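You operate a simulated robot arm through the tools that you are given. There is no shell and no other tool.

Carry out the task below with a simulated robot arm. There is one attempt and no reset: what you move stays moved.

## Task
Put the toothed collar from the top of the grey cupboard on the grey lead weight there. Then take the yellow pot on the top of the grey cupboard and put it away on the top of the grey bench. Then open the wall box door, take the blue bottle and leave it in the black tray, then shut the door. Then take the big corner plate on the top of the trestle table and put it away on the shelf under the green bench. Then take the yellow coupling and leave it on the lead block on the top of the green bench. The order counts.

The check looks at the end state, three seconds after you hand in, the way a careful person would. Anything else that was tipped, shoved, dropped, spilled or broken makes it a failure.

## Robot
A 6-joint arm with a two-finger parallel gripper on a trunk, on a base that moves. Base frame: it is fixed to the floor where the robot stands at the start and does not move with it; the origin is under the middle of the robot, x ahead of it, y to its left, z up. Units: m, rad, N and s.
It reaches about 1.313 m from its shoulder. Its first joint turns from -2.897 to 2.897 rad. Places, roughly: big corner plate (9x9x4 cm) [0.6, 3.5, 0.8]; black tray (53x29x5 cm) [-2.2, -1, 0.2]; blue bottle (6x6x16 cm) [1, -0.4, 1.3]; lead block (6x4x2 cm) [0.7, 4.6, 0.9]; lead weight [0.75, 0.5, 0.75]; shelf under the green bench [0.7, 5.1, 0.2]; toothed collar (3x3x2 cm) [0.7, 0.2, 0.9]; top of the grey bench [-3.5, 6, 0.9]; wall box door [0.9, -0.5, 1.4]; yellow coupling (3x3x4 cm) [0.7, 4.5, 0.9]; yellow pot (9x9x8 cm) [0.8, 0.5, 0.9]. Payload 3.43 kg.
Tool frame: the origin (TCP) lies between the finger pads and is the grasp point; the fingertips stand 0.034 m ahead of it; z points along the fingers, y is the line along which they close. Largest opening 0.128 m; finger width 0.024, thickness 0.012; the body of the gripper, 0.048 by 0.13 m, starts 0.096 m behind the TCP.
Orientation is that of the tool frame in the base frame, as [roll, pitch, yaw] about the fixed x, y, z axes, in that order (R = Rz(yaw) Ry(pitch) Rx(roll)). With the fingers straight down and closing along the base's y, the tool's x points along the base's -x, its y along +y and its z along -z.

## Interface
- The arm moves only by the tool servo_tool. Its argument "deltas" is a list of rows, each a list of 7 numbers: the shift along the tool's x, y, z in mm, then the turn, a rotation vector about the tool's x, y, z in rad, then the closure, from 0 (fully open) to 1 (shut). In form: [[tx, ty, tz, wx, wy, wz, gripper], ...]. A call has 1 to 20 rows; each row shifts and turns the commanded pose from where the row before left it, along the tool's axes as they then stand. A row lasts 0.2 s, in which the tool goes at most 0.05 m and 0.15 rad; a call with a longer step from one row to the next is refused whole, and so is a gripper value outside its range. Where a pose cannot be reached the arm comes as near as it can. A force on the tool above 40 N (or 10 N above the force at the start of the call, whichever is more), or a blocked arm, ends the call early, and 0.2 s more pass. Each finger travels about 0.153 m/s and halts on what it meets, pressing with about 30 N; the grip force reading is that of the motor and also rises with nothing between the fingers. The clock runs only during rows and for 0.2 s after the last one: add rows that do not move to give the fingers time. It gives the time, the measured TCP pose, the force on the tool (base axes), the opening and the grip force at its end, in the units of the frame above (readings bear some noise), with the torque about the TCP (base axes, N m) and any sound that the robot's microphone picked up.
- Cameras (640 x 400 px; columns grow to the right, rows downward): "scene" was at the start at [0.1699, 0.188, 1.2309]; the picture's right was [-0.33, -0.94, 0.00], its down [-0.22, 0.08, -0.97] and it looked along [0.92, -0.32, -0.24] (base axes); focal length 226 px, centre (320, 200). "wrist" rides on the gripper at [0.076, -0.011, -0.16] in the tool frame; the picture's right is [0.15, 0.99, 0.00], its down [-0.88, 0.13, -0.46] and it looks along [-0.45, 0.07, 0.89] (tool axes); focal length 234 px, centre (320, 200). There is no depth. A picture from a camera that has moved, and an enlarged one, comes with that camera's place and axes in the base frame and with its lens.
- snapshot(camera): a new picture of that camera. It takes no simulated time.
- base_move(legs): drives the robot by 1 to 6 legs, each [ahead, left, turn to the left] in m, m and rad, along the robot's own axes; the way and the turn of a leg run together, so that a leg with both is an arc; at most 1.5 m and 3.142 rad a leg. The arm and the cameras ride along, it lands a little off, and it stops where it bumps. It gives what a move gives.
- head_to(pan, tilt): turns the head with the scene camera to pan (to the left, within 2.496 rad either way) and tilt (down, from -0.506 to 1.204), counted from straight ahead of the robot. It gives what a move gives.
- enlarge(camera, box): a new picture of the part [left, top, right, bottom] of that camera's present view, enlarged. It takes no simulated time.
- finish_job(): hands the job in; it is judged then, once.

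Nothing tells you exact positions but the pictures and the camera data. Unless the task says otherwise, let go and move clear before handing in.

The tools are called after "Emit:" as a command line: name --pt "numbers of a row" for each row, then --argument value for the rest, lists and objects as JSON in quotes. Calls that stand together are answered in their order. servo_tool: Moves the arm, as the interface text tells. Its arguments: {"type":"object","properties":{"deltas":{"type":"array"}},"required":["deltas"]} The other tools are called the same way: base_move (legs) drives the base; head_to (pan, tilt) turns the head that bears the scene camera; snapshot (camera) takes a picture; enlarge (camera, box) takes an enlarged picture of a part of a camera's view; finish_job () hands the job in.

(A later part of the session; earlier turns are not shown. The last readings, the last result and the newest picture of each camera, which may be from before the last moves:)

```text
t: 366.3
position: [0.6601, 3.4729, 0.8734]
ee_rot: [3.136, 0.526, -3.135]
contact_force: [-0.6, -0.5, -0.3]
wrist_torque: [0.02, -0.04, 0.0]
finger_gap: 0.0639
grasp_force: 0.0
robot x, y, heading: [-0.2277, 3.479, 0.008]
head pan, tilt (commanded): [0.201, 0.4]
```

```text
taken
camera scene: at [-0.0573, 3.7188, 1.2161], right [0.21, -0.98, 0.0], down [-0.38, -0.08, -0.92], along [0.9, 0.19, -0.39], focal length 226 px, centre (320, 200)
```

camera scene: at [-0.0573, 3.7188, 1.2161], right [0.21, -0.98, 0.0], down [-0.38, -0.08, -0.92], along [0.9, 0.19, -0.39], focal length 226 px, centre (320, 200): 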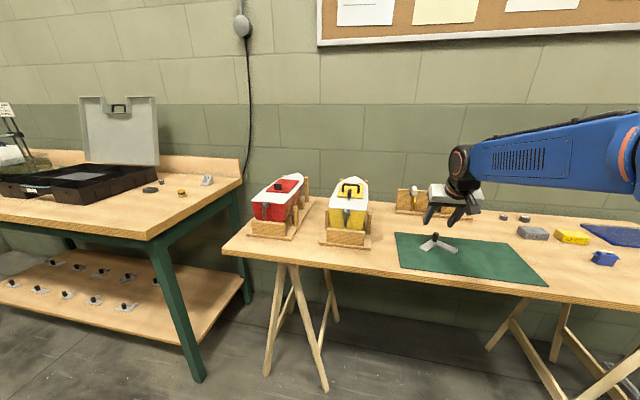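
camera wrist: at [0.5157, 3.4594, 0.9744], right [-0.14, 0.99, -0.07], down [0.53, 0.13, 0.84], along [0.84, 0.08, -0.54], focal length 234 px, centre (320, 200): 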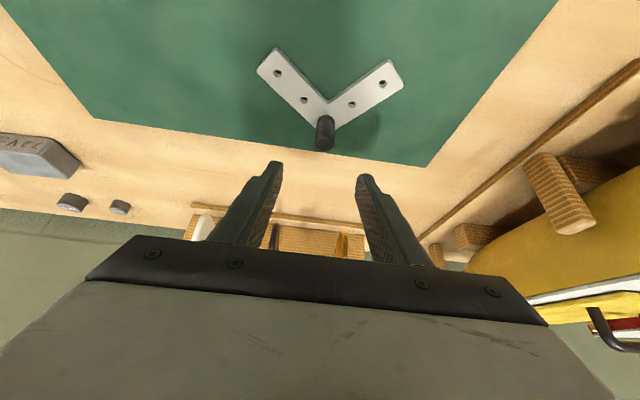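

Emit:
enlarge --camera "wrist" --box '[240, 30, 420, 180]'

Emit:
enlarge --camera "scene" --box '[390, 180, 500, 270]'

```text
2.67 times, centred on (330, 105) of wrist
camera zoom: at [0.5157, 3.4594, 0.9744], right [-0.14, 0.99, -0.07], down [0.53, 0.13, 0.84], along [0.84, 0.08, -0.54], focal length 624 px, centre (293, 453)
```

zoom: 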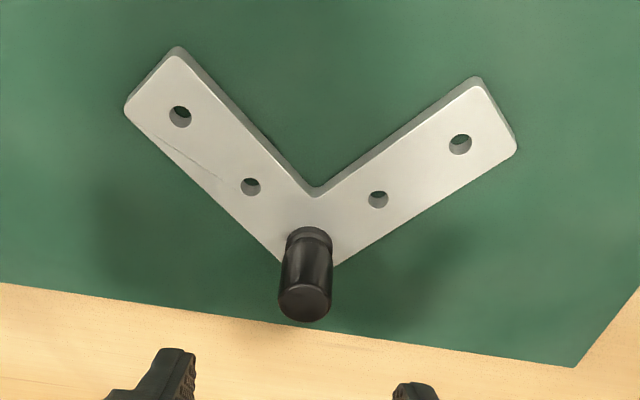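

```text
4.44 times, centred on (445, 225) of scene
camera zoom: at [-0.0573, 3.7188, 1.2161], right [0.21, -0.98, 0.0], down [-0.38, -0.08, -0.92], along [0.9, 0.19, -0.39], focal length 1004 px, centre (-236, 89)
```

zoom: 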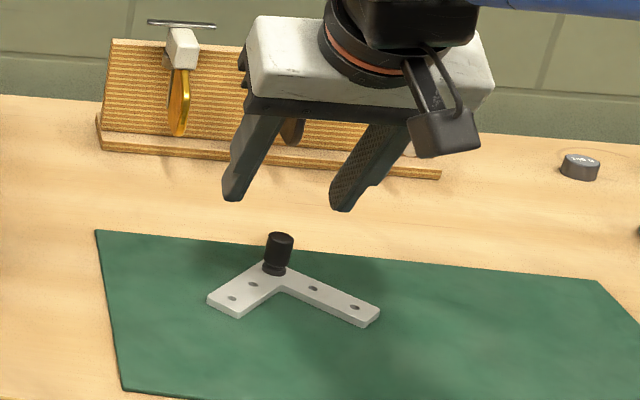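

Knob axis refined to [0.670, 3.472]. Lowering straight down over it.

Emit:
servo_tool --pt "8 0.8 12.2 0 0 0 0.5" --pt "8 0.8 12.2 0 0 0 0.5" --pt "8 0 12.2 0 0 0 0.5" --pt "5 0 8.0 0 0 0 0.5" --pt "0 0 0 0 0 0 0.5"

Emit:
snapshot --camera "wrist"

Emit:
enlarge --camera "scene" --box '[390, 180, 500, 270]'

```text
t: 367.5
position: [0.6558, 3.473, 0.8208]
ee_rot: [3.135, 0.526, -3.133]
contact_force: [0.1, -0.2, 0.2]
wrist_torque: [-0.02, -0.01, 0.02]
finger_gap: 0.064
grasp_force: 0.0
robot x, y, heading: [-0.2267, 3.4774, 0.004]
head pan, tilt (commanded): [0.201, 0.4]
```

```text
taken
camera wrist: at [0.5125, 3.461, 0.9217], right [-0.14, 0.99, -0.07], down [0.53, 0.13, 0.84], along [0.84, 0.08, -0.54], focal length 234 px, centre (320, 200)
```

wrist: 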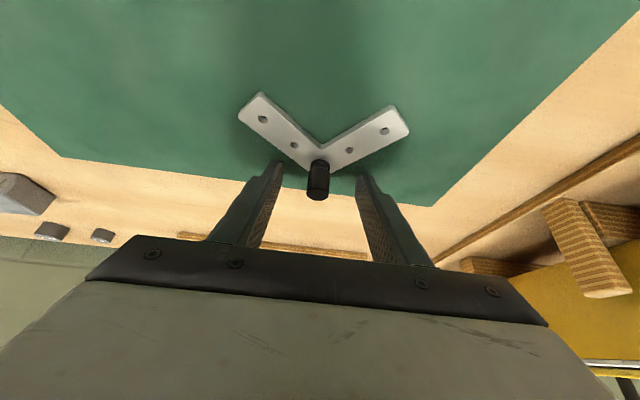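

```text
4.44 times, centred on (445, 225) of scene
camera zoom: at [-0.0572, 3.7188, 1.2161], right [0.21, -0.98, 0.0], down [-0.38, -0.08, -0.92], along [0.9, 0.19, -0.39], focal length 1004 px, centre (-236, 89)
```

zoom: 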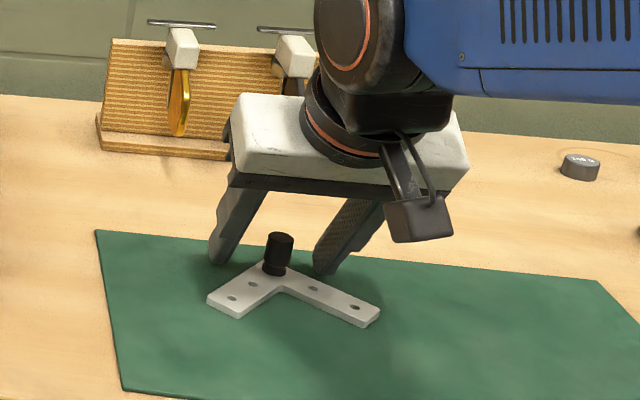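

Emit:
servo_tool --pt "2 0 3.5 0 0 0 0.5" --pt "0 0 0 0 0 0 0.65" --pt "0 0 0 0 0 0 0.75" --pt "0 0 0 0 0 0 0.82" --pt "0 0 0 0 0 0 0.9" --pt "0 0 0 0 0 0 1" --pt "0 0 0 0 0 0 1"

Emit:
enlarge --camera "wrist" --box '[220, 80, 420, 250]'

Emit:
enlarge --camera "scene" --box '[390, 180, 500, 270]'

```text
t: 369.1
position: [0.6567, 3.4737, 0.8179]
ee_rot: [3.136, 0.527, -3.135]
contact_force: [4.3, -9.1, 34.3]
wrist_torque: [-0.69, -0.33, 0.02]
finger_gap: 0.0167
grasp_force: 30.4
robot x, y, heading: [-0.2268, 3.4794, 0.004]
head pan, tilt (commanded): [0.201, 0.4]
```

```text
2.35 times, centred on (320, 165) of wrist
camera zoom: at [0.5119, 3.461, 0.9191], right [-0.14, 0.99, -0.07], down [0.53, 0.13, 0.84], along [0.84, 0.08, -0.54], focal length 551 px, centre (320, 282)
```

zoom: 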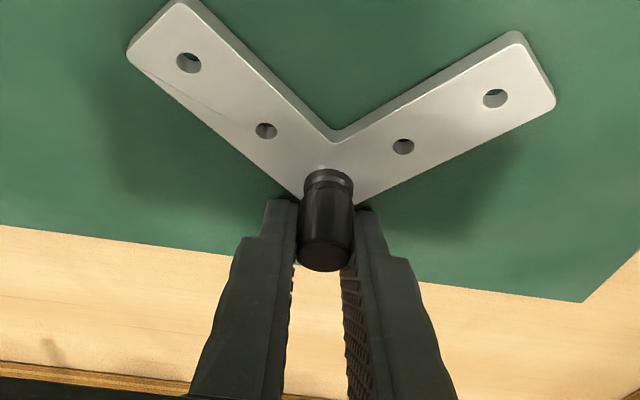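

```text
4.44 times, centred on (445, 225) of scene
camera zoom: at [-0.0583, 3.7186, 1.2163], right [0.21, -0.98, 0.0], down [-0.38, -0.08, -0.92], along [0.9, 0.19, -0.39], focal length 1004 px, centre (-236, 89)
```

zoom: 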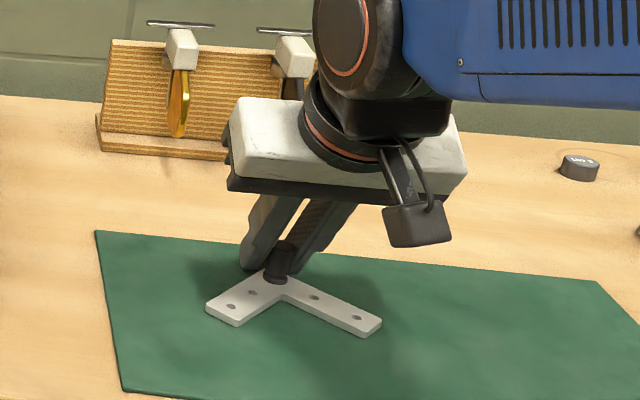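

Gripped the knob. Lifting slowly straight up and checking.

Emit:
servo_tool --pt "-2.5 0 -4.3 0 0 0 1" --pt "-2.5 0 -4.3 0 0 0 1" --pt "-5 0 -8.6 0 0 0 1" --pt "-5 0 -8.6 0 0 0 1" --pt "-10 0 -17.3 0 0 0 1" --pt "0 0 0 0 0 0 1"

Emit:
enlarge --camera "wrist" --box '[220, 80, 420, 250]'

Emit:
enlarge --camera "scene" --box '[390, 180, 500, 270]'

```text
t: 370.5
position: [0.6576, 3.474, 0.8683]
ee_rot: [3.136, 0.522, -3.133]
contact_force: [-0.2, 0.1, -1.0]
wrist_torque: [0.01, 0.01, -0.01]
finger_gap: 0.0168
grasp_force: 30.2
robot x, y, heading: [-0.2279, 3.4805, 0.006]
head pan, tilt (commanded): [0.201, 0.4]
```

```text
2.35 times, centred on (320, 165) of wrist
camera zoom: at [0.5126, 3.4608, 0.968], right [-0.14, 0.99, -0.07], down [0.53, 0.13, 0.84], along [0.84, 0.08, -0.54], focal length 551 px, centre (320, 282)
```

zoom: 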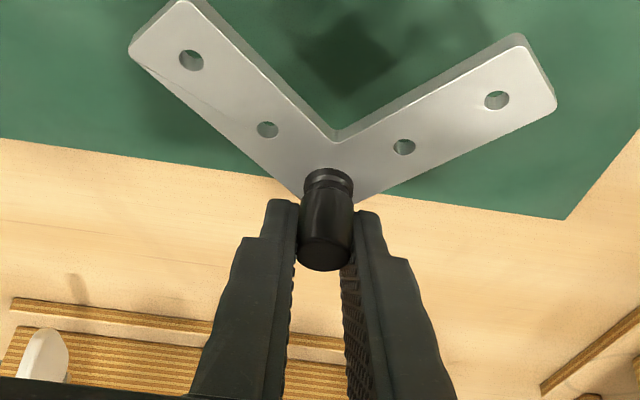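

```text
4.44 times, centred on (445, 225) of scene
camera zoom: at [-0.0572, 3.7188, 1.2161], right [0.21, -0.98, 0.0], down [-0.38, -0.08, -0.92], along [0.9, 0.19, -0.39], focal length 1004 px, centre (-236, 89)
```

zoom: 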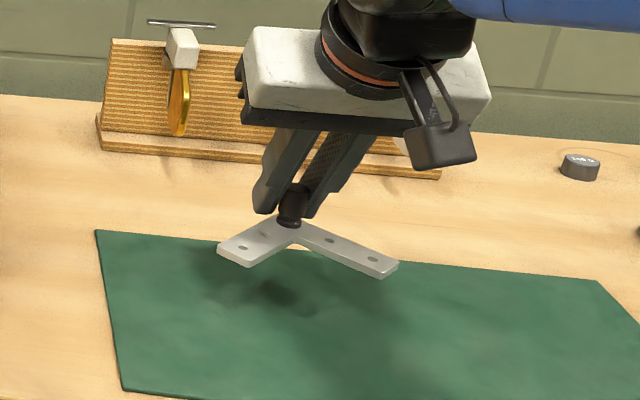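

The plate hangs level from its knob. I'll raise it, back away from the trestle table and sidestep to in front of the green bench.

Emit:
servo_tool --pt "-18.3 0 -31.5 0 0 0 1" --pt "-18.3 0 -31.5 0 0 0 1" --pt "-18.3 0 -31.5 0 0 0 1" --pt "-18.3 0 -31.5 0 0 0 1" --pt "-18.3 0 -31.5 0 0 0 1" --pt "0 0 0 0 0 0 1"

Emit:
base_move --legs '[[-0.75, 0, -0.006], [0, 1.14, 0]]'

Emit:
head_to --pan 0.0 --tilt 0.45

Emit:
snapshot --camera "scene"

Emit:
snapshot --camera "wrist"

```text
t: 371.9
position: [0.6576, 3.4717, 1.052]
ee_rot: [3.137, 0.525, -3.134]
contact_force: [-0.7, -0.8, 0.0]
wrist_torque: [-0.01, -0.03, -0.02]
finger_gap: 0.0164
grasp_force: 29.6
robot x, y, heading: [-0.2267, 3.4791, 0.008]
head pan, tilt (commanded): [0.201, 0.4]
```

```text
t: 381.4
position: [-0.0868, 4.6037, 1.0508]
ee_rot: [3.137, 0.526, 3.131]
contact_force: [-0.1, -0.5, -0.8]
wrist_torque: [0.0, 0.0, -0.01]
finger_gap: 0.0165
grasp_force: 29.8
robot x, y, heading: [-0.9729, 4.6257, -0.015]
head pan, tilt (commanded): [0.201, 0.4]
```

```text
t: 382.1
position: [-0.0869, 4.6032, 1.0508]
ee_rot: [3.136, 0.528, 3.131]
contact_force: [0.6, 0.7, -0.6]
wrist_torque: [0.01, -0.03, 0.0]
finger_gap: 0.0164
grasp_force: 30.1
robot x, y, heading: [-0.9747, 4.6236, -0.012]
head pan, tilt (commanded): [0.0, 0.45]
```

```text
taken
camera scene: at [-0.7977, 4.8435, 1.2114], right [-0.01, -1.0, 0.0], down [-0.44, 0.0, -0.9], along [0.9, -0.01, -0.44], focal length 226 px, centre (320, 200)
```

scene: 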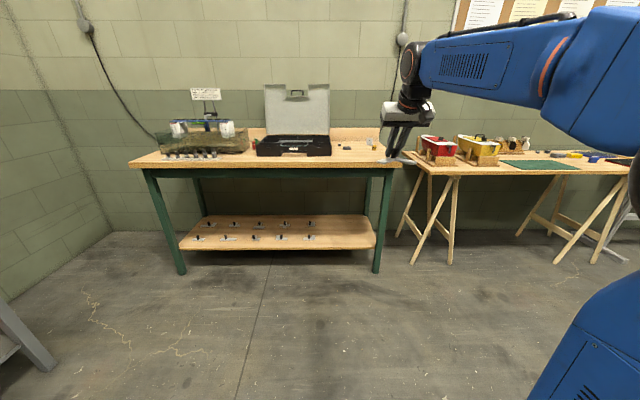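

```text
taken
camera wrist: at [-0.2328, 4.5923, 1.1514], right [-0.12, 0.99, -0.07], down [0.53, 0.12, 0.84], along [0.84, 0.06, -0.54], focal length 234 px, centre (320, 200)
```

wrist: 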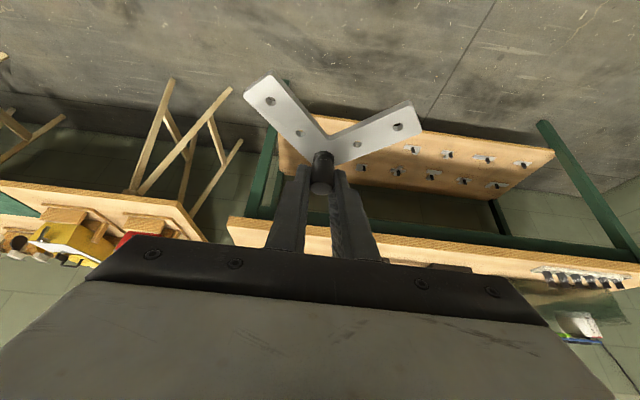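

Emit:
enlarge --camera "scene" --box '[170, 150, 410, 290]'

Emit:
enlarge --camera "scene" --box '[320, 130, 410, 190]'

```text
2.67 times, centred on (290, 220) of scene
camera zoom: at [-0.7977, 4.8435, 1.2114], right [-0.01, -1.0, 0.0], down [-0.44, 0.0, -0.9], along [0.9, -0.01, -0.44], focal length 602 px, centre (400, 147)
```

zoom: 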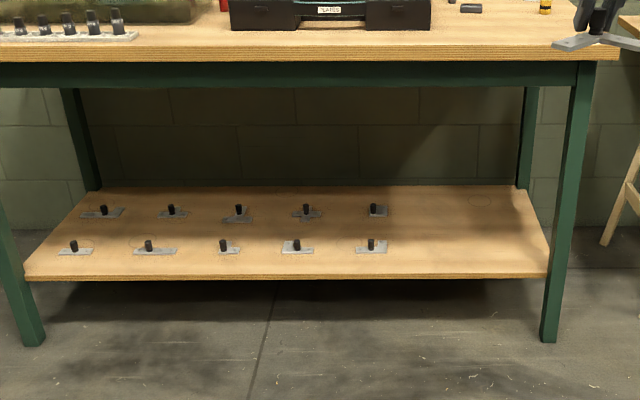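

```text
6.67 times, centred on (365, 160) of scene
camera zoom: at [-0.7977, 4.8435, 1.2114], right [-0.01, -1.0, 0.0], down [-0.44, 0.0, -0.9], along [0.9, -0.01, -0.44], focal length 1505 px, centre (20, 467)
```

zoom: 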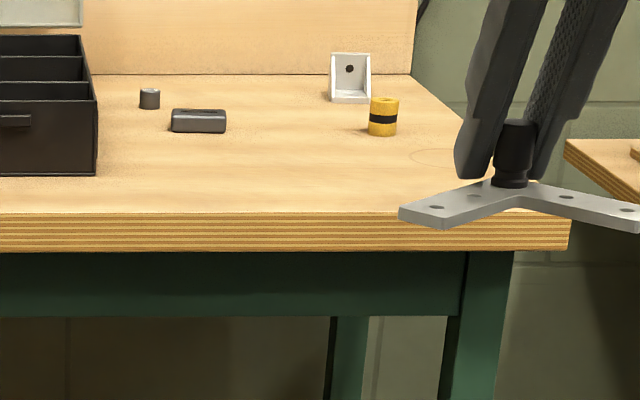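

The shelf's near end is free from y≈4.45 to 4.85. With the robot still well back, I'll extend forward and lower the plate over open floor to test reach.

Emit:
servo_tool --pt "0 3.6 41.4 0 0 0 1" --pt "0 3.6 41.4 0 0 0 1" --pt "0 3.6 41.4 0 0 0 1" --pt "0 3.6 41.4 0 0 0 1" --pt "0 3.6 41.4 0 0 0 1" --pt "0 3.6 41.4 0 0 0 1" --pt "0 3.6 41.4 0 0 0 1" --pt "0 3.6 41.4 0 0 0 1" --pt "0 3.6 41.4 0 0 0 1" --pt "0 3.6 41.4 0 0 0 1" --pt "0 3.6 41.4 0 0 0 1" --pt "0 3.6 41.4 0 0 0 1" --pt "0 3.6 41.4 0 0 0 1" --pt "0 3.6 41.4 0 0 0 1" --pt "0 0 0 0 0 0 1"

Emit:
snapshot --camera "scene"

```text
t: 385.3
position: [0.2039, 4.6518, 0.5511]
ee_rot: [3.136, 0.524, 3.13]
contact_force: [-0.1, -0.2, -0.8]
wrist_torque: [-0.01, 0.02, 0.02]
finger_gap: 0.0164
grasp_force: 30.3
robot x, y, heading: [-0.9728, 4.6265, -0.014]
head pan, tilt (commanded): [0.0, 0.45]
```

```text
taken
camera scene: at [-0.7978, 4.8434, 1.2114], right [-0.01, -1.0, 0.0], down [-0.44, 0.01, -0.9], along [0.9, -0.01, -0.44], focal length 226 px, centre (320, 200)
```

scene: 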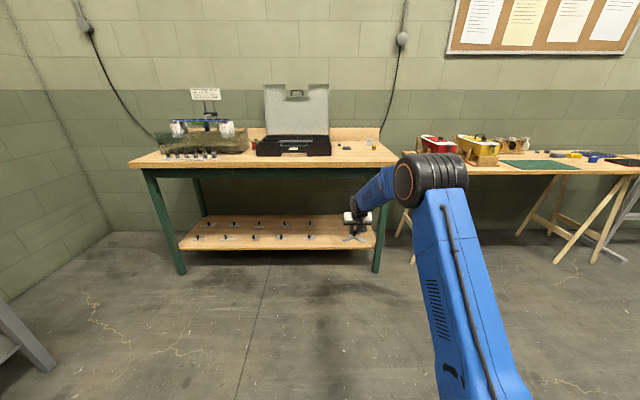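

No limits hit. Lowering further.

Emit:
servo_tool --pt "15.1 0 25.9 0 0 0 1" --pt "15.1 0 25.9 0 0 0 1" --pt "15.1 0 25.9 0 0 0 1" --pt "15.1 0 25.9 0 0 0 1" --pt "15.1 0 25.9 0 0 0 1" --pt "15.1 0 25.9 0 0 0 1" --pt "15.1 0 25.9 0 0 0 1" --pt "0 0 0 0 0 0 1"

Emit:
snapshot --camera "scene"

Emit:
snapshot --camera "wrist"

```text
t: 387.1
position: [0.2013, 4.6524, 0.3408]
ee_rot: [3.136, 0.526, 3.13]
contact_force: [0.2, 0.1, -1.1]
wrist_torque: [0.02, -0.01, -0.02]
finger_gap: 0.0166
grasp_force: 29.8
robot x, y, heading: [-0.9773, 4.6277, -0.011]
head pan, tilt (commanded): [0.0, 0.45]
```

```text
taken
camera scene: at [-0.7977, 4.8434, 1.2114], right [-0.01, -1.0, 0.0], down [-0.44, 0.01, -0.9], along [0.9, -0.01, -0.44], focal length 226 px, centre (320, 200)
```

scene: 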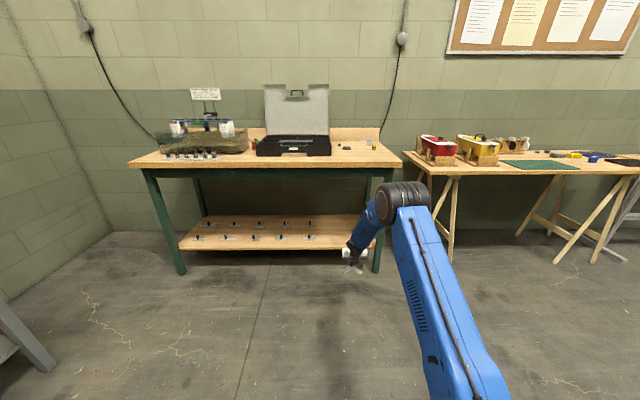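

```text
taken
camera wrist: at [0.0572, 4.6427, 0.44], right [-0.12, 0.99, -0.07], down [0.53, 0.12, 0.84], along [0.84, 0.06, -0.54], focal length 234 px, centre (320, 200)
```

wrist: 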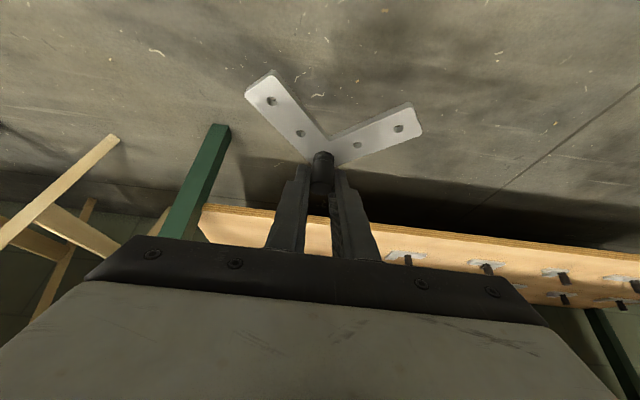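

Reach is fine. Driving forward so the plate moves in over the shelf.

Emit:
base_move --legs '[[0.25, 0, 0.012]]'

Emit:
snapshot --camera "wrist"

Emit:
snapshot --camera "scene"

```text
t: 389.0
position: [0.4541, 4.6669, 0.3404]
ee_rot: [3.137, 0.523, -3.139]
contact_force: [-0.1, 0.0, -0.5]
wrist_torque: [0.03, 0.02, 0.02]
finger_gap: 0.0165
grasp_force: 30.4
robot x, y, heading: [-0.7222, 4.6232, 0.0]
head pan, tilt (commanded): [0.0, 0.45]
```

```text
taken
camera wrist: at [0.308, 4.6547, 0.4403], right [-0.13, 0.99, -0.07], down [0.53, 0.13, 0.84], along [0.84, 0.07, -0.54], focal length 234 px, centre (320, 200)
```

wrist: 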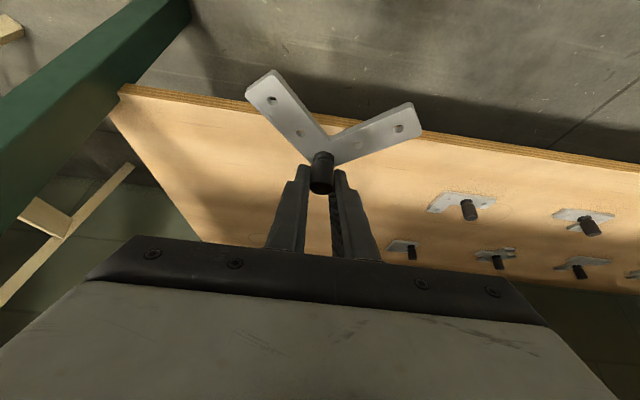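

```text
taken
camera scene: at [-0.5494, 4.8444, 1.2114], right [0.0, -1.0, 0.0], down [-0.44, 0.0, -0.9], along [0.9, 0.0, -0.44], focal length 226 px, centre (320, 200)
```

scene: 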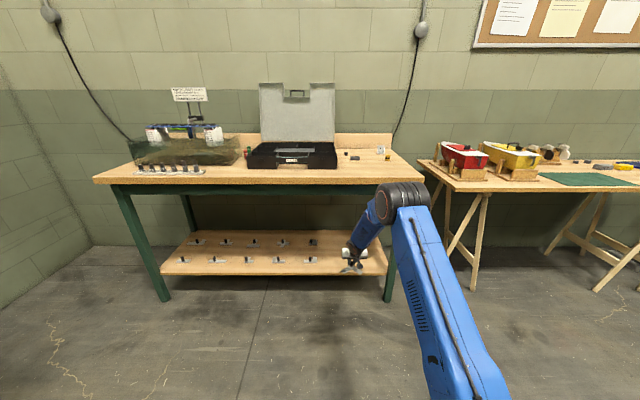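

Emit:
base_move --legs '[[0.145, 0, 0]]'

Emit:
snapshot --camera "wrist"

Emit:
snapshot --camera "scene"

```text
t: 390.3
position: [0.5979, 4.6661, 0.3403]
ee_rot: [3.136, 0.524, -3.142]
contact_force: [0.1, 0.3, -0.7]
wrist_torque: [-0.01, -0.02, -0.05]
finger_gap: 0.0166
grasp_force: 30.1
robot x, y, heading: [-0.5803, 4.6273, 0.003]
head pan, tilt (commanded): [0.0, 0.45]
```

```text
taken
camera wrist: at [0.4539, 4.6544, 0.4402], right [-0.13, 0.99, -0.07], down [0.53, 0.13, 0.84], along [0.84, 0.07, -0.54], focal length 234 px, centre (320, 200)
```

wrist: 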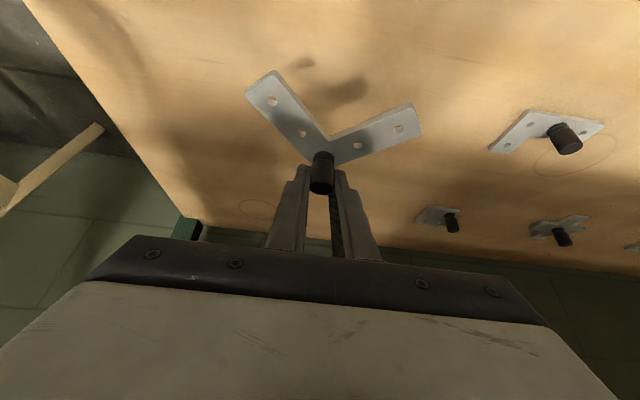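

```text
taken
camera scene: at [-0.4034, 4.8445, 1.2114], right [0.0, -1.0, 0.0], down [-0.44, 0.0, -0.9], along [0.9, 0.0, -0.44], focal length 226 px, centre (320, 200)
```

scene: 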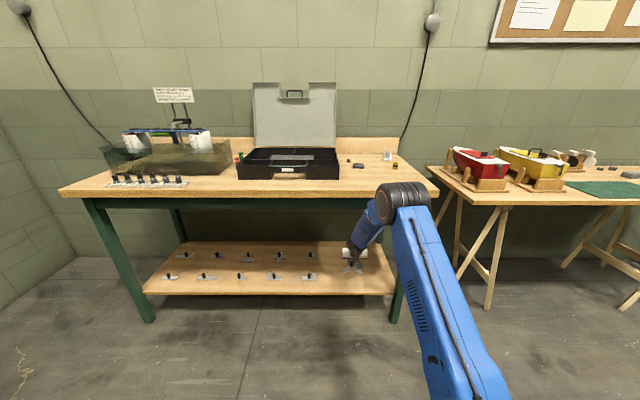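

The plate is over a clear part of the shelf. Lowering.

Emit:
servo_tool --pt "6.9 0 11.9 0 0 0 1" --pt "6.9 0 11.9 0 0 0 1" --pt "6.9 0 11.9 0 0 0 1" --pt "6.9 0 11.9 0 0 0 1" --pt "0 0 0 0 0 0 1"

Emit:
snapshot --camera "wrist"

Emit:
enlarge --camera "scene" --box '[300, 200, 420, 300]'

```text
t: 391.5
position: [0.5989, 4.667, 0.2864]
ee_rot: [3.137, 0.524, -3.139]
contact_force: [0.8, 0.5, -0.3]
wrist_torque: [0.04, -0.01, -0.05]
finger_gap: 0.0167
grasp_force: 29.9
robot x, y, heading: [-0.5771, 4.6248, 0.002]
head pan, tilt (commanded): [0.0, 0.45]
```

```text
taken
camera wrist: at [0.4542, 4.6547, 0.3851], right [-0.13, 0.99, -0.07], down [0.53, 0.13, 0.84], along [0.84, 0.07, -0.54], focal length 234 px, centre (320, 200)
```

wrist: 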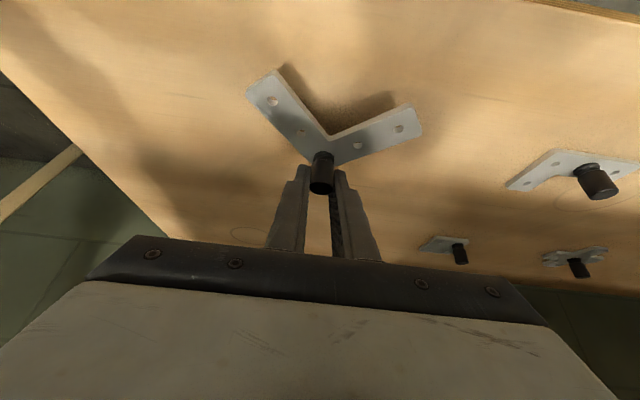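

```text
4.00 times, centred on (360, 250) of scene
camera zoom: at [-0.4034, 4.8445, 1.2114], right [0.0, -1.0, 0.0], down [-0.44, 0.0, -0.9], along [0.9, 0.0, -0.44], focal length 903 px, centre (160, 0)
```

zoom: 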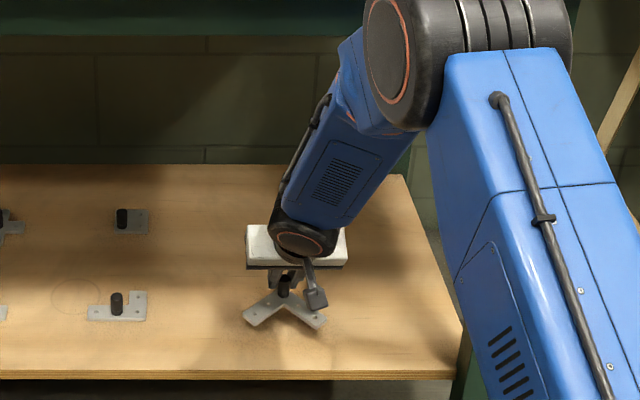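

Emit:
servo_tool --pt "3 0 5.2 0 0 0 1" --pt "0 0 0 0 0 0 1"

Emit:
servo_tool --pt "2 0 3.5 0 0 0 1" --pt "0 0 0 0 0 0 1"

Emit:
servo_tool --pt "2 0 3.5 0 0 0 1" --pt "0 0 0 0 0 0 1"

Emit:
servo_tool --pt "1 0 1.7 0 0 0 1" --pt "0 0 0 0 0 0 1"

Emit:
snapshot --camera "wrist"

```text
t: 392.1
position: [0.5988, 4.6664, 0.2799]
ee_rot: [3.138, 0.523, -3.141]
contact_force: [0.1, -0.2, -0.7]
wrist_torque: [-0.06, -0.03, -0.01]
finger_gap: 0.0166
grasp_force: 30.4
robot x, y, heading: [-0.5754, 4.6205, 0.003]
head pan, tilt (commanded): [0.0, 0.45]
```

```text
t: 392.7
position: [0.599, 4.6675, 0.2743]
ee_rot: [3.135, 0.523, -3.141]
contact_force: [-0.5, 0.3, -1.4]
wrist_torque: [-0.03, 0.02, -0.02]
finger_gap: 0.0166
grasp_force: 30.3
robot x, y, heading: [-0.5757, 4.6281, -0.0]
head pan, tilt (commanded): [0.0, 0.45]
```

```text
t: 393.3
position: [0.5983, 4.6671, 0.2711]
ee_rot: [3.136, 0.523, -3.141]
contact_force: [-0.7, 0.3, -0.7]
wrist_torque: [0.01, -0.04, -0.02]
finger_gap: 0.0165
grasp_force: 30.1
robot x, y, heading: [-0.5759, 4.6285, 0.001]
head pan, tilt (commanded): [0.0, 0.45]
```

```text
t: 393.9
position: [0.5991, 4.6671, 0.2688]
ee_rot: [3.136, 0.524, -3.14]
contact_force: [0.2, 0.0, -0.7]
wrist_torque: [0.01, 0.0, 0.01]
finger_gap: 0.0168
grasp_force: 30.4
robot x, y, heading: [-0.5762, 4.6266, 0.0]
head pan, tilt (commanded): [0.0, 0.45]
```

```text
taken
camera wrist: at [0.4541, 4.6549, 0.3693], right [-0.13, 0.99, -0.07], down [0.53, 0.13, 0.84], along [0.84, 0.07, -0.54], focal length 234 px, centre (320, 200)
```

wrist: 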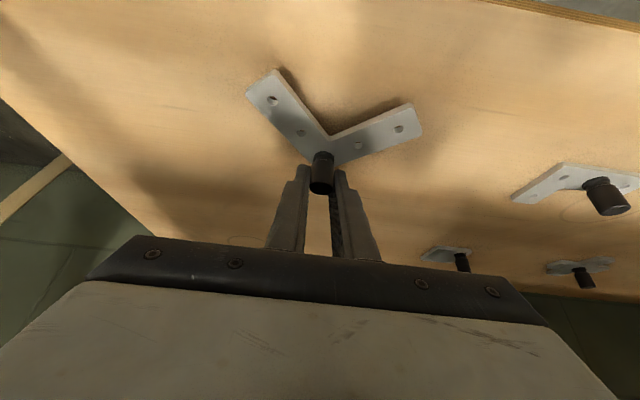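

Emit:
servo_tool --pt "1 0 1.7 0 0 0 1" --pt "0 0 0 0 0 0 1"

Emit:
servo_tool --pt "1 0 1.7 0 0 0 1" --pt "0 0 0 0 0 0 1"

Emit:
servo_tool --pt "1 0 1.7 0 0 0 1" --pt "0 0 0 0 0 0 1"

Emit:
enlarge --camera "wrist" --box '[220, 50, 440, 220]'

```text
t: 394.5
position: [0.5993, 4.6672, 0.2668]
ee_rot: [3.137, 0.525, -3.139]
contact_force: [-0.3, -0.5, -0.3]
wrist_torque: [-0.01, -0.02, -0.03]
finger_gap: 0.0167
grasp_force: 29.9
robot x, y, heading: [-0.5779, 4.6234, 0.0]
head pan, tilt (commanded): [0.0, 0.45]
```

```text
t: 395.1
position: [0.5986, 4.6665, 0.2648]
ee_rot: [3.136, 0.524, -3.139]
contact_force: [-1.0, -0.2, -1.8]
wrist_torque: [0.0, -0.05, 0.01]
finger_gap: 0.0164
grasp_force: 30.3
robot x, y, heading: [-0.5789, 4.6259, -0.001]
head pan, tilt (commanded): [0.0, 0.45]
```

```text
t: 395.7
position: [0.5981, 4.6654, 0.2627]
ee_rot: [3.136, 0.522, -3.14]
contact_force: [0.2, 0.6, -0.5]
wrist_torque: [0.03, -0.02, 0.03]
finger_gap: 0.0165
grasp_force: 30.2
robot x, y, heading: [-0.5761, 4.6235, 0.003]
head pan, tilt (commanded): [0.0, 0.45]
```

```text
2.35 times, centred on (330, 135) of wrist
camera zoom: at [0.4539, 4.6549, 0.3633], right [-0.13, 0.99, -0.07], down [0.53, 0.13, 0.84], along [0.84, 0.07, -0.54], focal length 551 px, centre (296, 353)
```

zoom: 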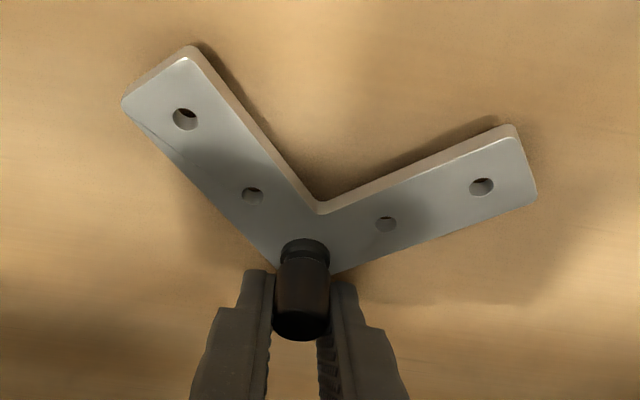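

Emit:
servo_tool --pt "1 0 1.7 0 0 0 1" --pt "0 0 0 0 0 0 1"

Emit:
servo_tool --pt "1 0 1.7 0 0 0 1" --pt "0 0 0 0 0 0 1"

Emit:
servo_tool --pt "1 0 1.7 0 0 0 1" --pt "0 0 0 0 0 0 1"

Emit:
enlarge --camera "wrist" --box '[220, 50, 440, 220]'

```text
t: 396.3
position: [0.5979, 4.6672, 0.2608]
ee_rot: [3.135, 0.523, 3.141]
contact_force: [-0.7, 0.9, -0.6]
wrist_torque: [-0.02, 0.0, 0.0]
finger_gap: 0.0168
grasp_force: 30.1
robot x, y, heading: [-0.5796, 4.6247, 0.006]
head pan, tilt (commanded): [0.0, 0.45]
```

```text
t: 396.9
position: [0.598, 4.6668, 0.2592]
ee_rot: [3.135, 0.524, -3.139]
contact_force: [0.5, 0.5, -0.6]
wrist_torque: [0.02, 0.0, 0.01]
finger_gap: 0.0165
grasp_force: 30.1
robot x, y, heading: [-0.5778, 4.6244, 0.002]
head pan, tilt (commanded): [0.0, 0.45]
```

```text
t: 397.5
position: [0.5985, 4.6665, 0.2581]
ee_rot: [3.136, 0.522, -3.14]
contact_force: [-0.3, -1.3, -0.8]
wrist_torque: [0.0, -0.02, 0.03]
finger_gap: 0.0169
grasp_force: 30.3
robot x, y, heading: [-0.5767, 4.6244, 0.004]
head pan, tilt (commanded): [0.0, 0.45]
```

```text
2.35 times, centred on (330, 135) of wrist
camera zoom: at [0.4538, 4.6548, 0.3573], right [-0.13, 0.99, -0.07], down [0.53, 0.13, 0.84], along [0.84, 0.07, -0.54], focal length 551 px, centre (296, 353)
```

zoom: 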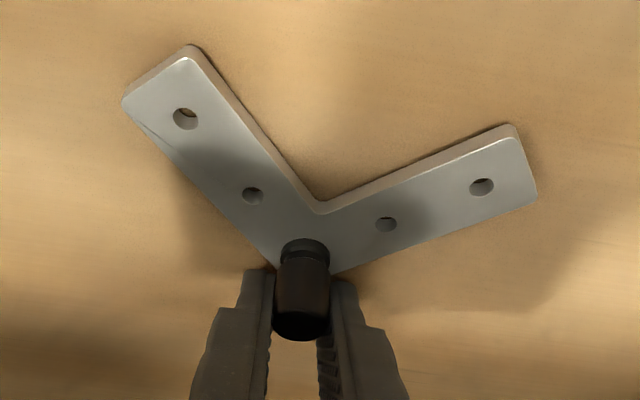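

Emit:
servo_tool --pt "0.8 0 1.3 0 0 0 1" --pt "0 0 0 0 0 0 1"

Emit:
servo_tool --pt "0.8 0 1.3 0 0 0 1" --pt "0 0 0 0 0 0 1"

Emit:
servo_tool --pt "0.8 0 1.3 0 0 0 1" --pt "0 0 0 0 0 0 1"

Emit:
enlarge --camera "wrist" --box '[220, 50, 440, 220]'

```text
t: 398.1
position: [0.5988, 4.6658, 0.2556]
ee_rot: [3.138, 0.524, -3.139]
contact_force: [-0.2, -0.7, 4.1]
wrist_torque: [-0.05, -0.09, -0.02]
finger_gap: 0.0166
grasp_force: 30.2
robot x, y, heading: [-0.5771, 4.6255, 0.001]
head pan, tilt (commanded): [0.0, 0.45]
```

```text
t: 398.7
position: [0.5994, 4.6671, 0.2562]
ee_rot: [3.137, 0.527, -3.14]
contact_force: [-2.4, -0.5, 19.9]
wrist_torque: [-0.11, -0.07, 0.0]
finger_gap: 0.0164
grasp_force: 30.0
robot x, y, heading: [-0.5782, 4.6254, -0.0]
head pan, tilt (commanded): [0.0, 0.45]
```

```text
t: 399.3
position: [0.599, 4.6672, 0.2553]
ee_rot: [3.135, 0.529, -3.14]
contact_force: [-3.0, -2.1, 32.4]
wrist_torque: [-0.3, -0.11, 0.04]
finger_gap: 0.0166
grasp_force: 30.0
robot x, y, heading: [-0.5784, 4.6252, 0.004]
head pan, tilt (commanded): [0.0, 0.45]
```

```text
2.35 times, centred on (330, 135) of wrist
camera zoom: at [0.4542, 4.6551, 0.3552], right [-0.13, 0.99, -0.07], down [0.53, 0.13, 0.84], along [0.84, 0.07, -0.54], focal length 551 px, centre (296, 353)
```

zoom: 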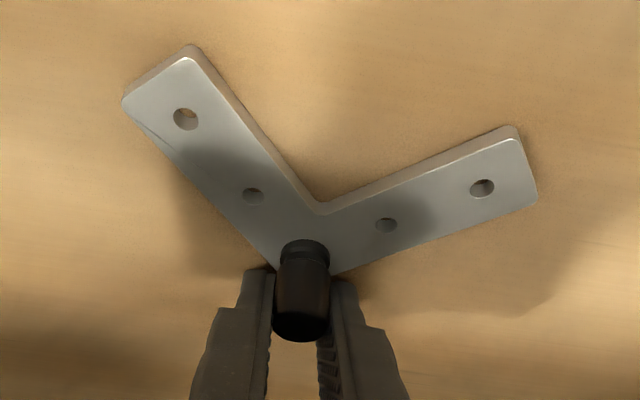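

The plate rests on the shelf. Easing off slightly, opening the fingers and backing out along the tool axis.

Emit:
servo_tool --pt "-0.8 0 -1.4 0 0 0 1" --pt "0 0 0 0 0 0 0.85" --pt "0 0 0 0 0 0 0.8" --pt "0 0 0 0 0 0 0.7" --pt "0 0 0 0 0 0 0.6" --pt "0 0 0 0 0 0 0.6"

Emit:
enlarge --camera "wrist" --box '[220, 50, 440, 220]'

Emit:
servo_tool --pt "-2 0 -10 0 0 0 0.6" --pt "-5 0 -15 0 0 0 0.6" --pt "-5 0 -20 0 0 0 0.6" --pt "-5 0 -20 0 0 0 0.6" --pt "0 0 0 0 0 0 0.6"

Emit:
snapshot --camera "wrist"

```text
t: 400.7
position: [0.5989, 4.667, 0.2551]
ee_rot: [3.137, 0.524, -3.141]
contact_force: [-6.8, 19.7, 26.2]
wrist_torque: [0.11, 0.08, -0.04]
finger_gap: 0.0397
grasp_force: 0.0
robot x, y, heading: [-0.5782, 4.6233, -0.001]
head pan, tilt (commanded): [0.0, 0.45]
```

```text
2.35 times, centred on (330, 135) of wrist
camera zoom: at [0.4532, 4.6555, 0.3557], right [-0.13, 0.99, -0.07], down [0.53, 0.13, 0.84], along [0.84, 0.07, -0.54], focal length 551 px, centre (296, 353)
```

zoom: 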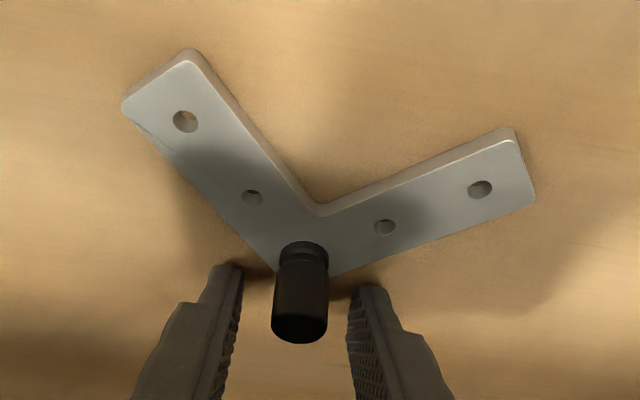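

```text
t: 401.9
position: [0.5803, 4.667, 0.3198]
ee_rot: [3.136, 0.521, -3.139]
contact_force: [-0.9, -0.3, 0.1]
wrist_torque: [0.0, 0.0, 0.02]
finger_gap: 0.0511
grasp_force: 0.2
robot x, y, heading: [-0.5706, 4.6241, 0.008]
head pan, tilt (commanded): [0.0, 0.45]
```

```text
taken
camera wrist: at [0.4358, 4.6551, 0.4196], right [-0.13, 0.99, -0.07], down [0.53, 0.13, 0.84], along [0.84, 0.07, -0.54], focal length 234 px, centre (320, 200)
```

wrist: 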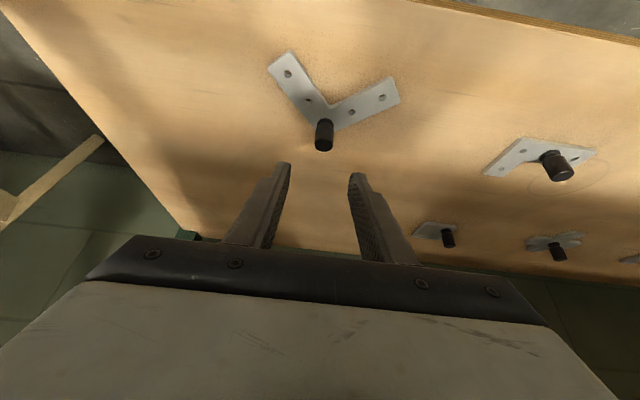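

The corner plate rests on the shelf. Now I'll back out, raise the arm above the bench and look at the yellow coupling and the lead block.

Emit:
base_move --legs '[[-0.42, 0, 0]]'

Emit:
servo_tool --pt "-22 0 -38 0 0 0 0.6" --pt "-22 0 -38 0 0 0 0.6" --pt "-22 0 -38 0 0 0 0.6" --pt "-22 0 -38 0 0 0 0.6" --pt "-22 0 -38 0 0 0 0.6" --pt "-22 0 -38 0 0 0 0.6" --pt "-22 0 -38 0 0 0 0.6" --pt "-22 0 -38 0 0 0 0.6" --pt "-22 0 -38 0 0 0 0.6" --pt "-22 0 -38 0 0 0 0.6" --pt "-22 0 -38 0 0 0 0.6" --pt "-22 0 -38 0 0 0 0.6" --pt "-22 0 -38 0 0 0 0.6" --pt "-22 0 -38 0 0 0 0.6" --pt "-22 0 -38 0 0 0 0.6" --pt "-22 0 -38 0 0 0 0.6" --pt "-22 0 -38 0 0 0 0.6" --pt "-22 0 -38 0 0 0 0.6" --pt "-22 0 -38 0 0 0 0.6"

Emit:
snapshot --camera "scene"

Emit:
snapshot --camera "wrist"

```text
t: 404.5
position: [0.1581, 4.6688, 0.3193]
ee_rot: [3.136, 0.524, -3.138]
contact_force: [0.8, -0.2, 0.0]
wrist_torque: [0.01, 0.0, -0.04]
finger_gap: 0.0513
grasp_force: 0.1
robot x, y, heading: [-1.0001, 4.6229, 0.004]
head pan, tilt (commanded): [0.0, 0.45]
```

```text
t: 408.5
position: [0.1404, 4.6629, 1.1337]
ee_rot: [3.134, 0.519, -3.136]
contact_force: [1.0, -0.2, -0.7]
wrist_torque: [0.01, 0.02, -0.01]
finger_gap: 0.0515
grasp_force: 0.2
out of reach, approached as far as the arm can: row 19
robot x, y, heading: [-0.9991, 4.6279, 0.0]
head pan, tilt (commanded): [0.0, 0.45]
```

```text
taken
camera scene: at [-0.8257, 4.844, 1.2113], right [0.0, -1.0, 0.0], down [-0.44, 0.0, -0.9], along [0.9, 0.0, -0.44], focal length 226 px, centre (320, 200)
```

scene: 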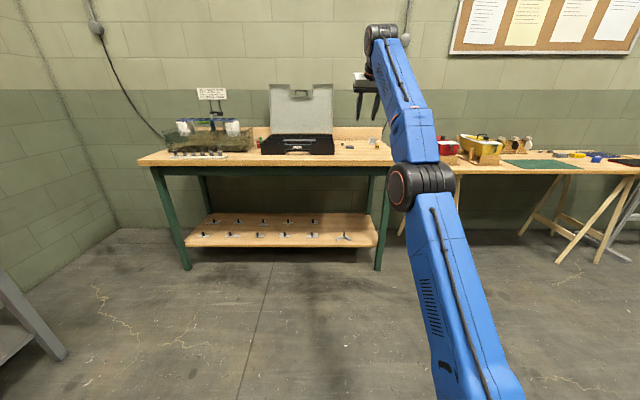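

```text
taken
camera wrist: at [-0.0037, 4.6509, 1.2349], right [-0.13, 0.99, -0.07], down [0.54, 0.13, 0.83], along [0.83, 0.07, -0.55], focal length 234 px, centre (320, 200)
```

wrist: 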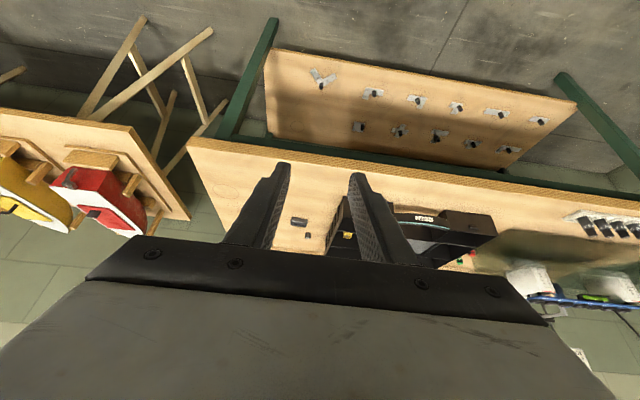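

Emit:
servo_tool --pt "34 0 -20 0 0 0 0.6" --pt "34 0 -20 0 0 0 0.6" --pt "34 0 -20 0 0 0 0.6" --pt "34 0 -20 0 0 0 0.6" --pt "34 0 -20 0 0 0 0.6" --pt "34 0 -20 0 0 0 0.6" --pt "34 0 -20 0 0 0 0.6" --pt "0 0 0 0 0 0 0.6"

Emit:
base_move --legs '[[0.6, -0.05, 0]]'

Emit:
head_to --pan -0.1 --tilt 0.45

Emit:
snapshot --camera "scene"

Emit:
snapshot --camera "wrist"

```text
t: 410.3
position: [-0.1369, 4.6603, 1.1372]
ee_rot: [3.137, 0.525, -3.136]
contact_force: [-0.4, -0.2, 0.0]
wrist_torque: [0.0, 0.01, -0.01]
finger_gap: 0.0513
grasp_force: 0.0
robot x, y, heading: [-0.995, 4.6245, 0.007]
head pan, tilt (commanded): [0.0, 0.45]
```

```text
t: 413.7
position: [0.4669, 4.6084, 1.1371]
ee_rot: [3.137, 0.521, -3.14]
contact_force: [-0.6, 0.6, -0.2]
wrist_torque: [0.0, 0.0, -0.02]
finger_gap: 0.0513
grasp_force: 0.0
robot x, y, heading: [-0.3961, 4.5737, -0.001]
head pan, tilt (commanded): [0.0, 0.45]
```

```text
t: 414.4
position: [0.4677, 4.6079, 1.1374]
ee_rot: [3.135, 0.525, -3.141]
contact_force: [0.8, 0.7, -0.5]
wrist_torque: [0.0, -0.03, -0.01]
finger_gap: 0.0511
grasp_force: 0.0
robot x, y, heading: [-0.3968, 4.5739, -0.004]
head pan, tilt (commanded): [-0.099, 0.45]
```

```text
taken
camera scene: at [-0.2232, 4.7852, 1.2114], right [-0.1, -1.0, 0.0], down [-0.43, 0.04, -0.9], along [0.9, -0.09, -0.44], focal length 226 px, centre (320, 200)
```

scene: 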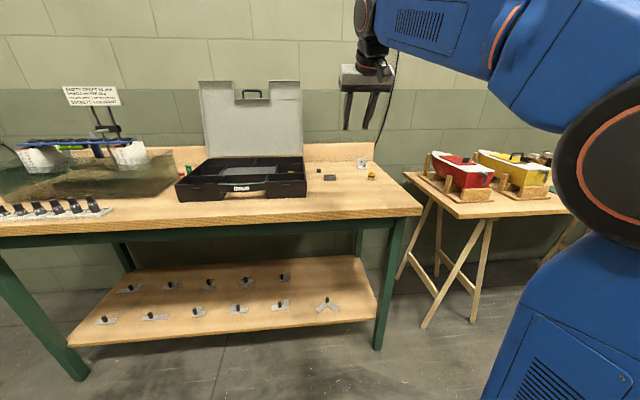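

```text
taken
camera wrist: at [0.3221, 4.5968, 1.2377], right [-0.13, 0.99, -0.07], down [0.53, 0.13, 0.84], along [0.84, 0.07, -0.54], focal length 234 px, centre (320, 200)
```

wrist: 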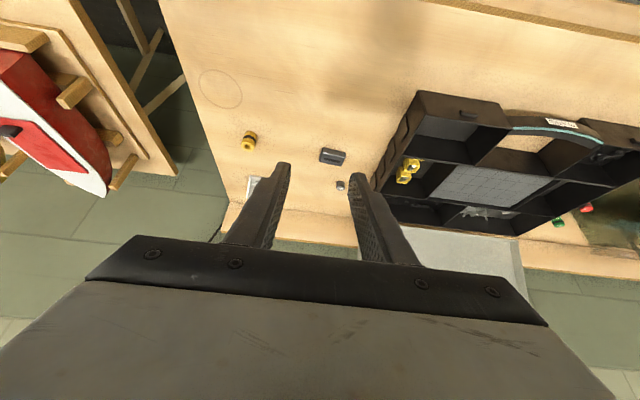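

Emit:
enlarge --camera "wrist" --box '[220, 110, 380, 210]'

Emit:
enlarge --camera "scene" --box '[300, 150, 400, 215]'

Emit:
enlarge --camera "wrist" --box '[370, 80, 530, 230]'

```text
4.00 times, centred on (300, 160) of wrist
camera zoom: at [0.3221, 4.5968, 1.2377], right [-0.13, 0.99, -0.07], down [0.53, 0.13, 0.84], along [0.84, 0.07, -0.54], focal length 937 px, centre (400, 360)
```

zoom: 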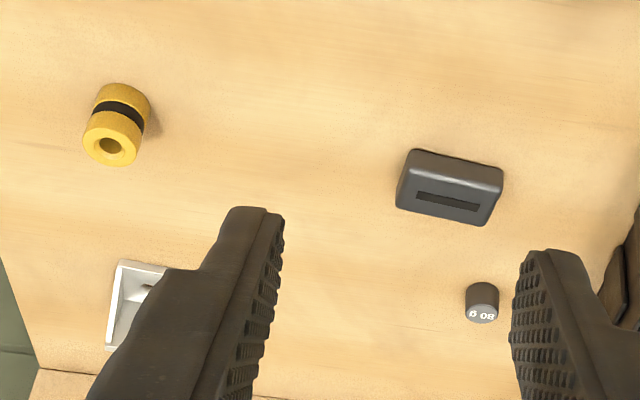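

```text
6.15 times, centred on (350, 182) of scene
camera zoom: at [-0.2232, 4.7852, 1.2114], right [-0.1, -1.0, 0.0], down [-0.43, 0.04, -0.9], along [0.9, -0.09, -0.44], focal length 1390 px, centre (135, 308)
```

zoom: 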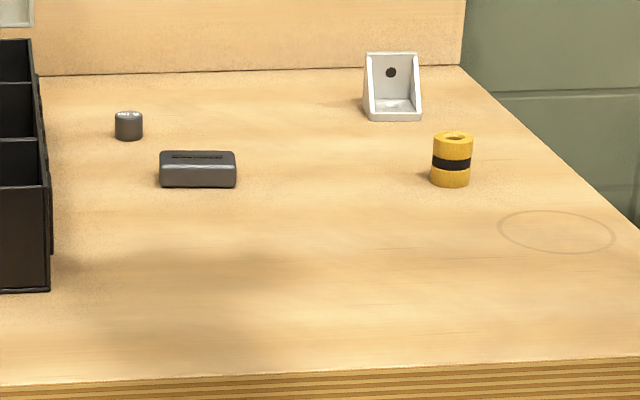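

```text
2.67 times, centred on (450, 155) of wrist
camera zoom: at [0.3221, 4.5968, 1.2377], right [-0.13, 0.99, -0.07], down [0.53, 0.13, 0.84], along [0.84, 0.07, -0.54], focal length 624 px, centre (-27, 320)
```

zoom: 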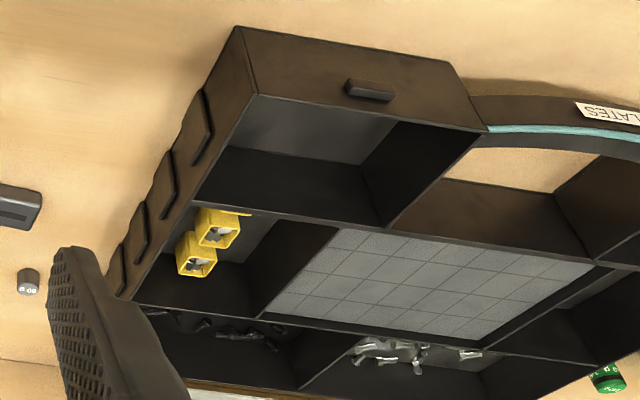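

The coupling stands at about [0.687, 4.467], z 0.859–0.894; the lead block's top centre is at [0.707, 4.646], z≈0.877. Moving above the coupling.

Emit:
servo_tool --pt "-11 -17.6 32.4 0 0 0 0.45" --pt "-11 -17.6 32.4 0 0 0 0.45" --pt "-11 -17.6 32.4 0 0 0 0.45" --pt "-11 -17.6 32.4 0 0 0 0.45" --pt "-11 -17.6 32.4 0 0 0 0.45" --pt "-11 -17.6 32.4 0 0 0 0.45" --pt "-11 -17.6 32.4 0 0 0 0.45" --pt "-11 -17.6 32.4 0 0 0 0.45" --pt "0 0 0 0 0 0 0.45"

Emit:
snapshot --camera "wrist"

Emit:
enlarge --camera "scene" --box '[300, 130, 420, 215]'

```text
t: 416.4
position: [0.674, 4.4694, 0.9565]
ee_rot: [3.136, 0.525, -3.14]
contact_force: [-1.1, 0.6, 1.0]
wrist_torque: [-0.03, 0.01, -0.02]
finger_gap: 0.0703
grasp_force: 0.1
robot x, y, heading: [-0.3938, 4.5739, -0.001]
head pan, tilt (commanded): [-0.099, 0.45]
```

```text
taken
camera wrist: at [0.5294, 4.4576, 1.0572], right [-0.13, 0.99, -0.07], down [0.53, 0.13, 0.84], along [0.84, 0.07, -0.54], focal length 234 px, centre (320, 200)
```

wrist: 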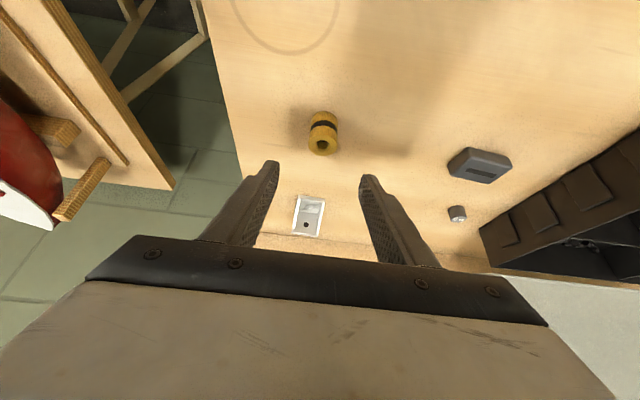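

```text
4.71 times, centred on (360, 172) of scene
camera zoom: at [-0.2232, 4.7851, 1.2114], right [-0.1, -1.0, 0.0], down [-0.43, 0.04, -0.9], along [0.9, -0.09, -0.44], focal length 1062 px, centre (132, 329)
```

zoom: 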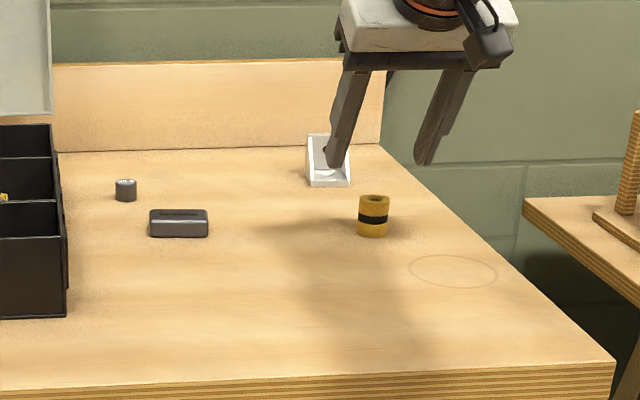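

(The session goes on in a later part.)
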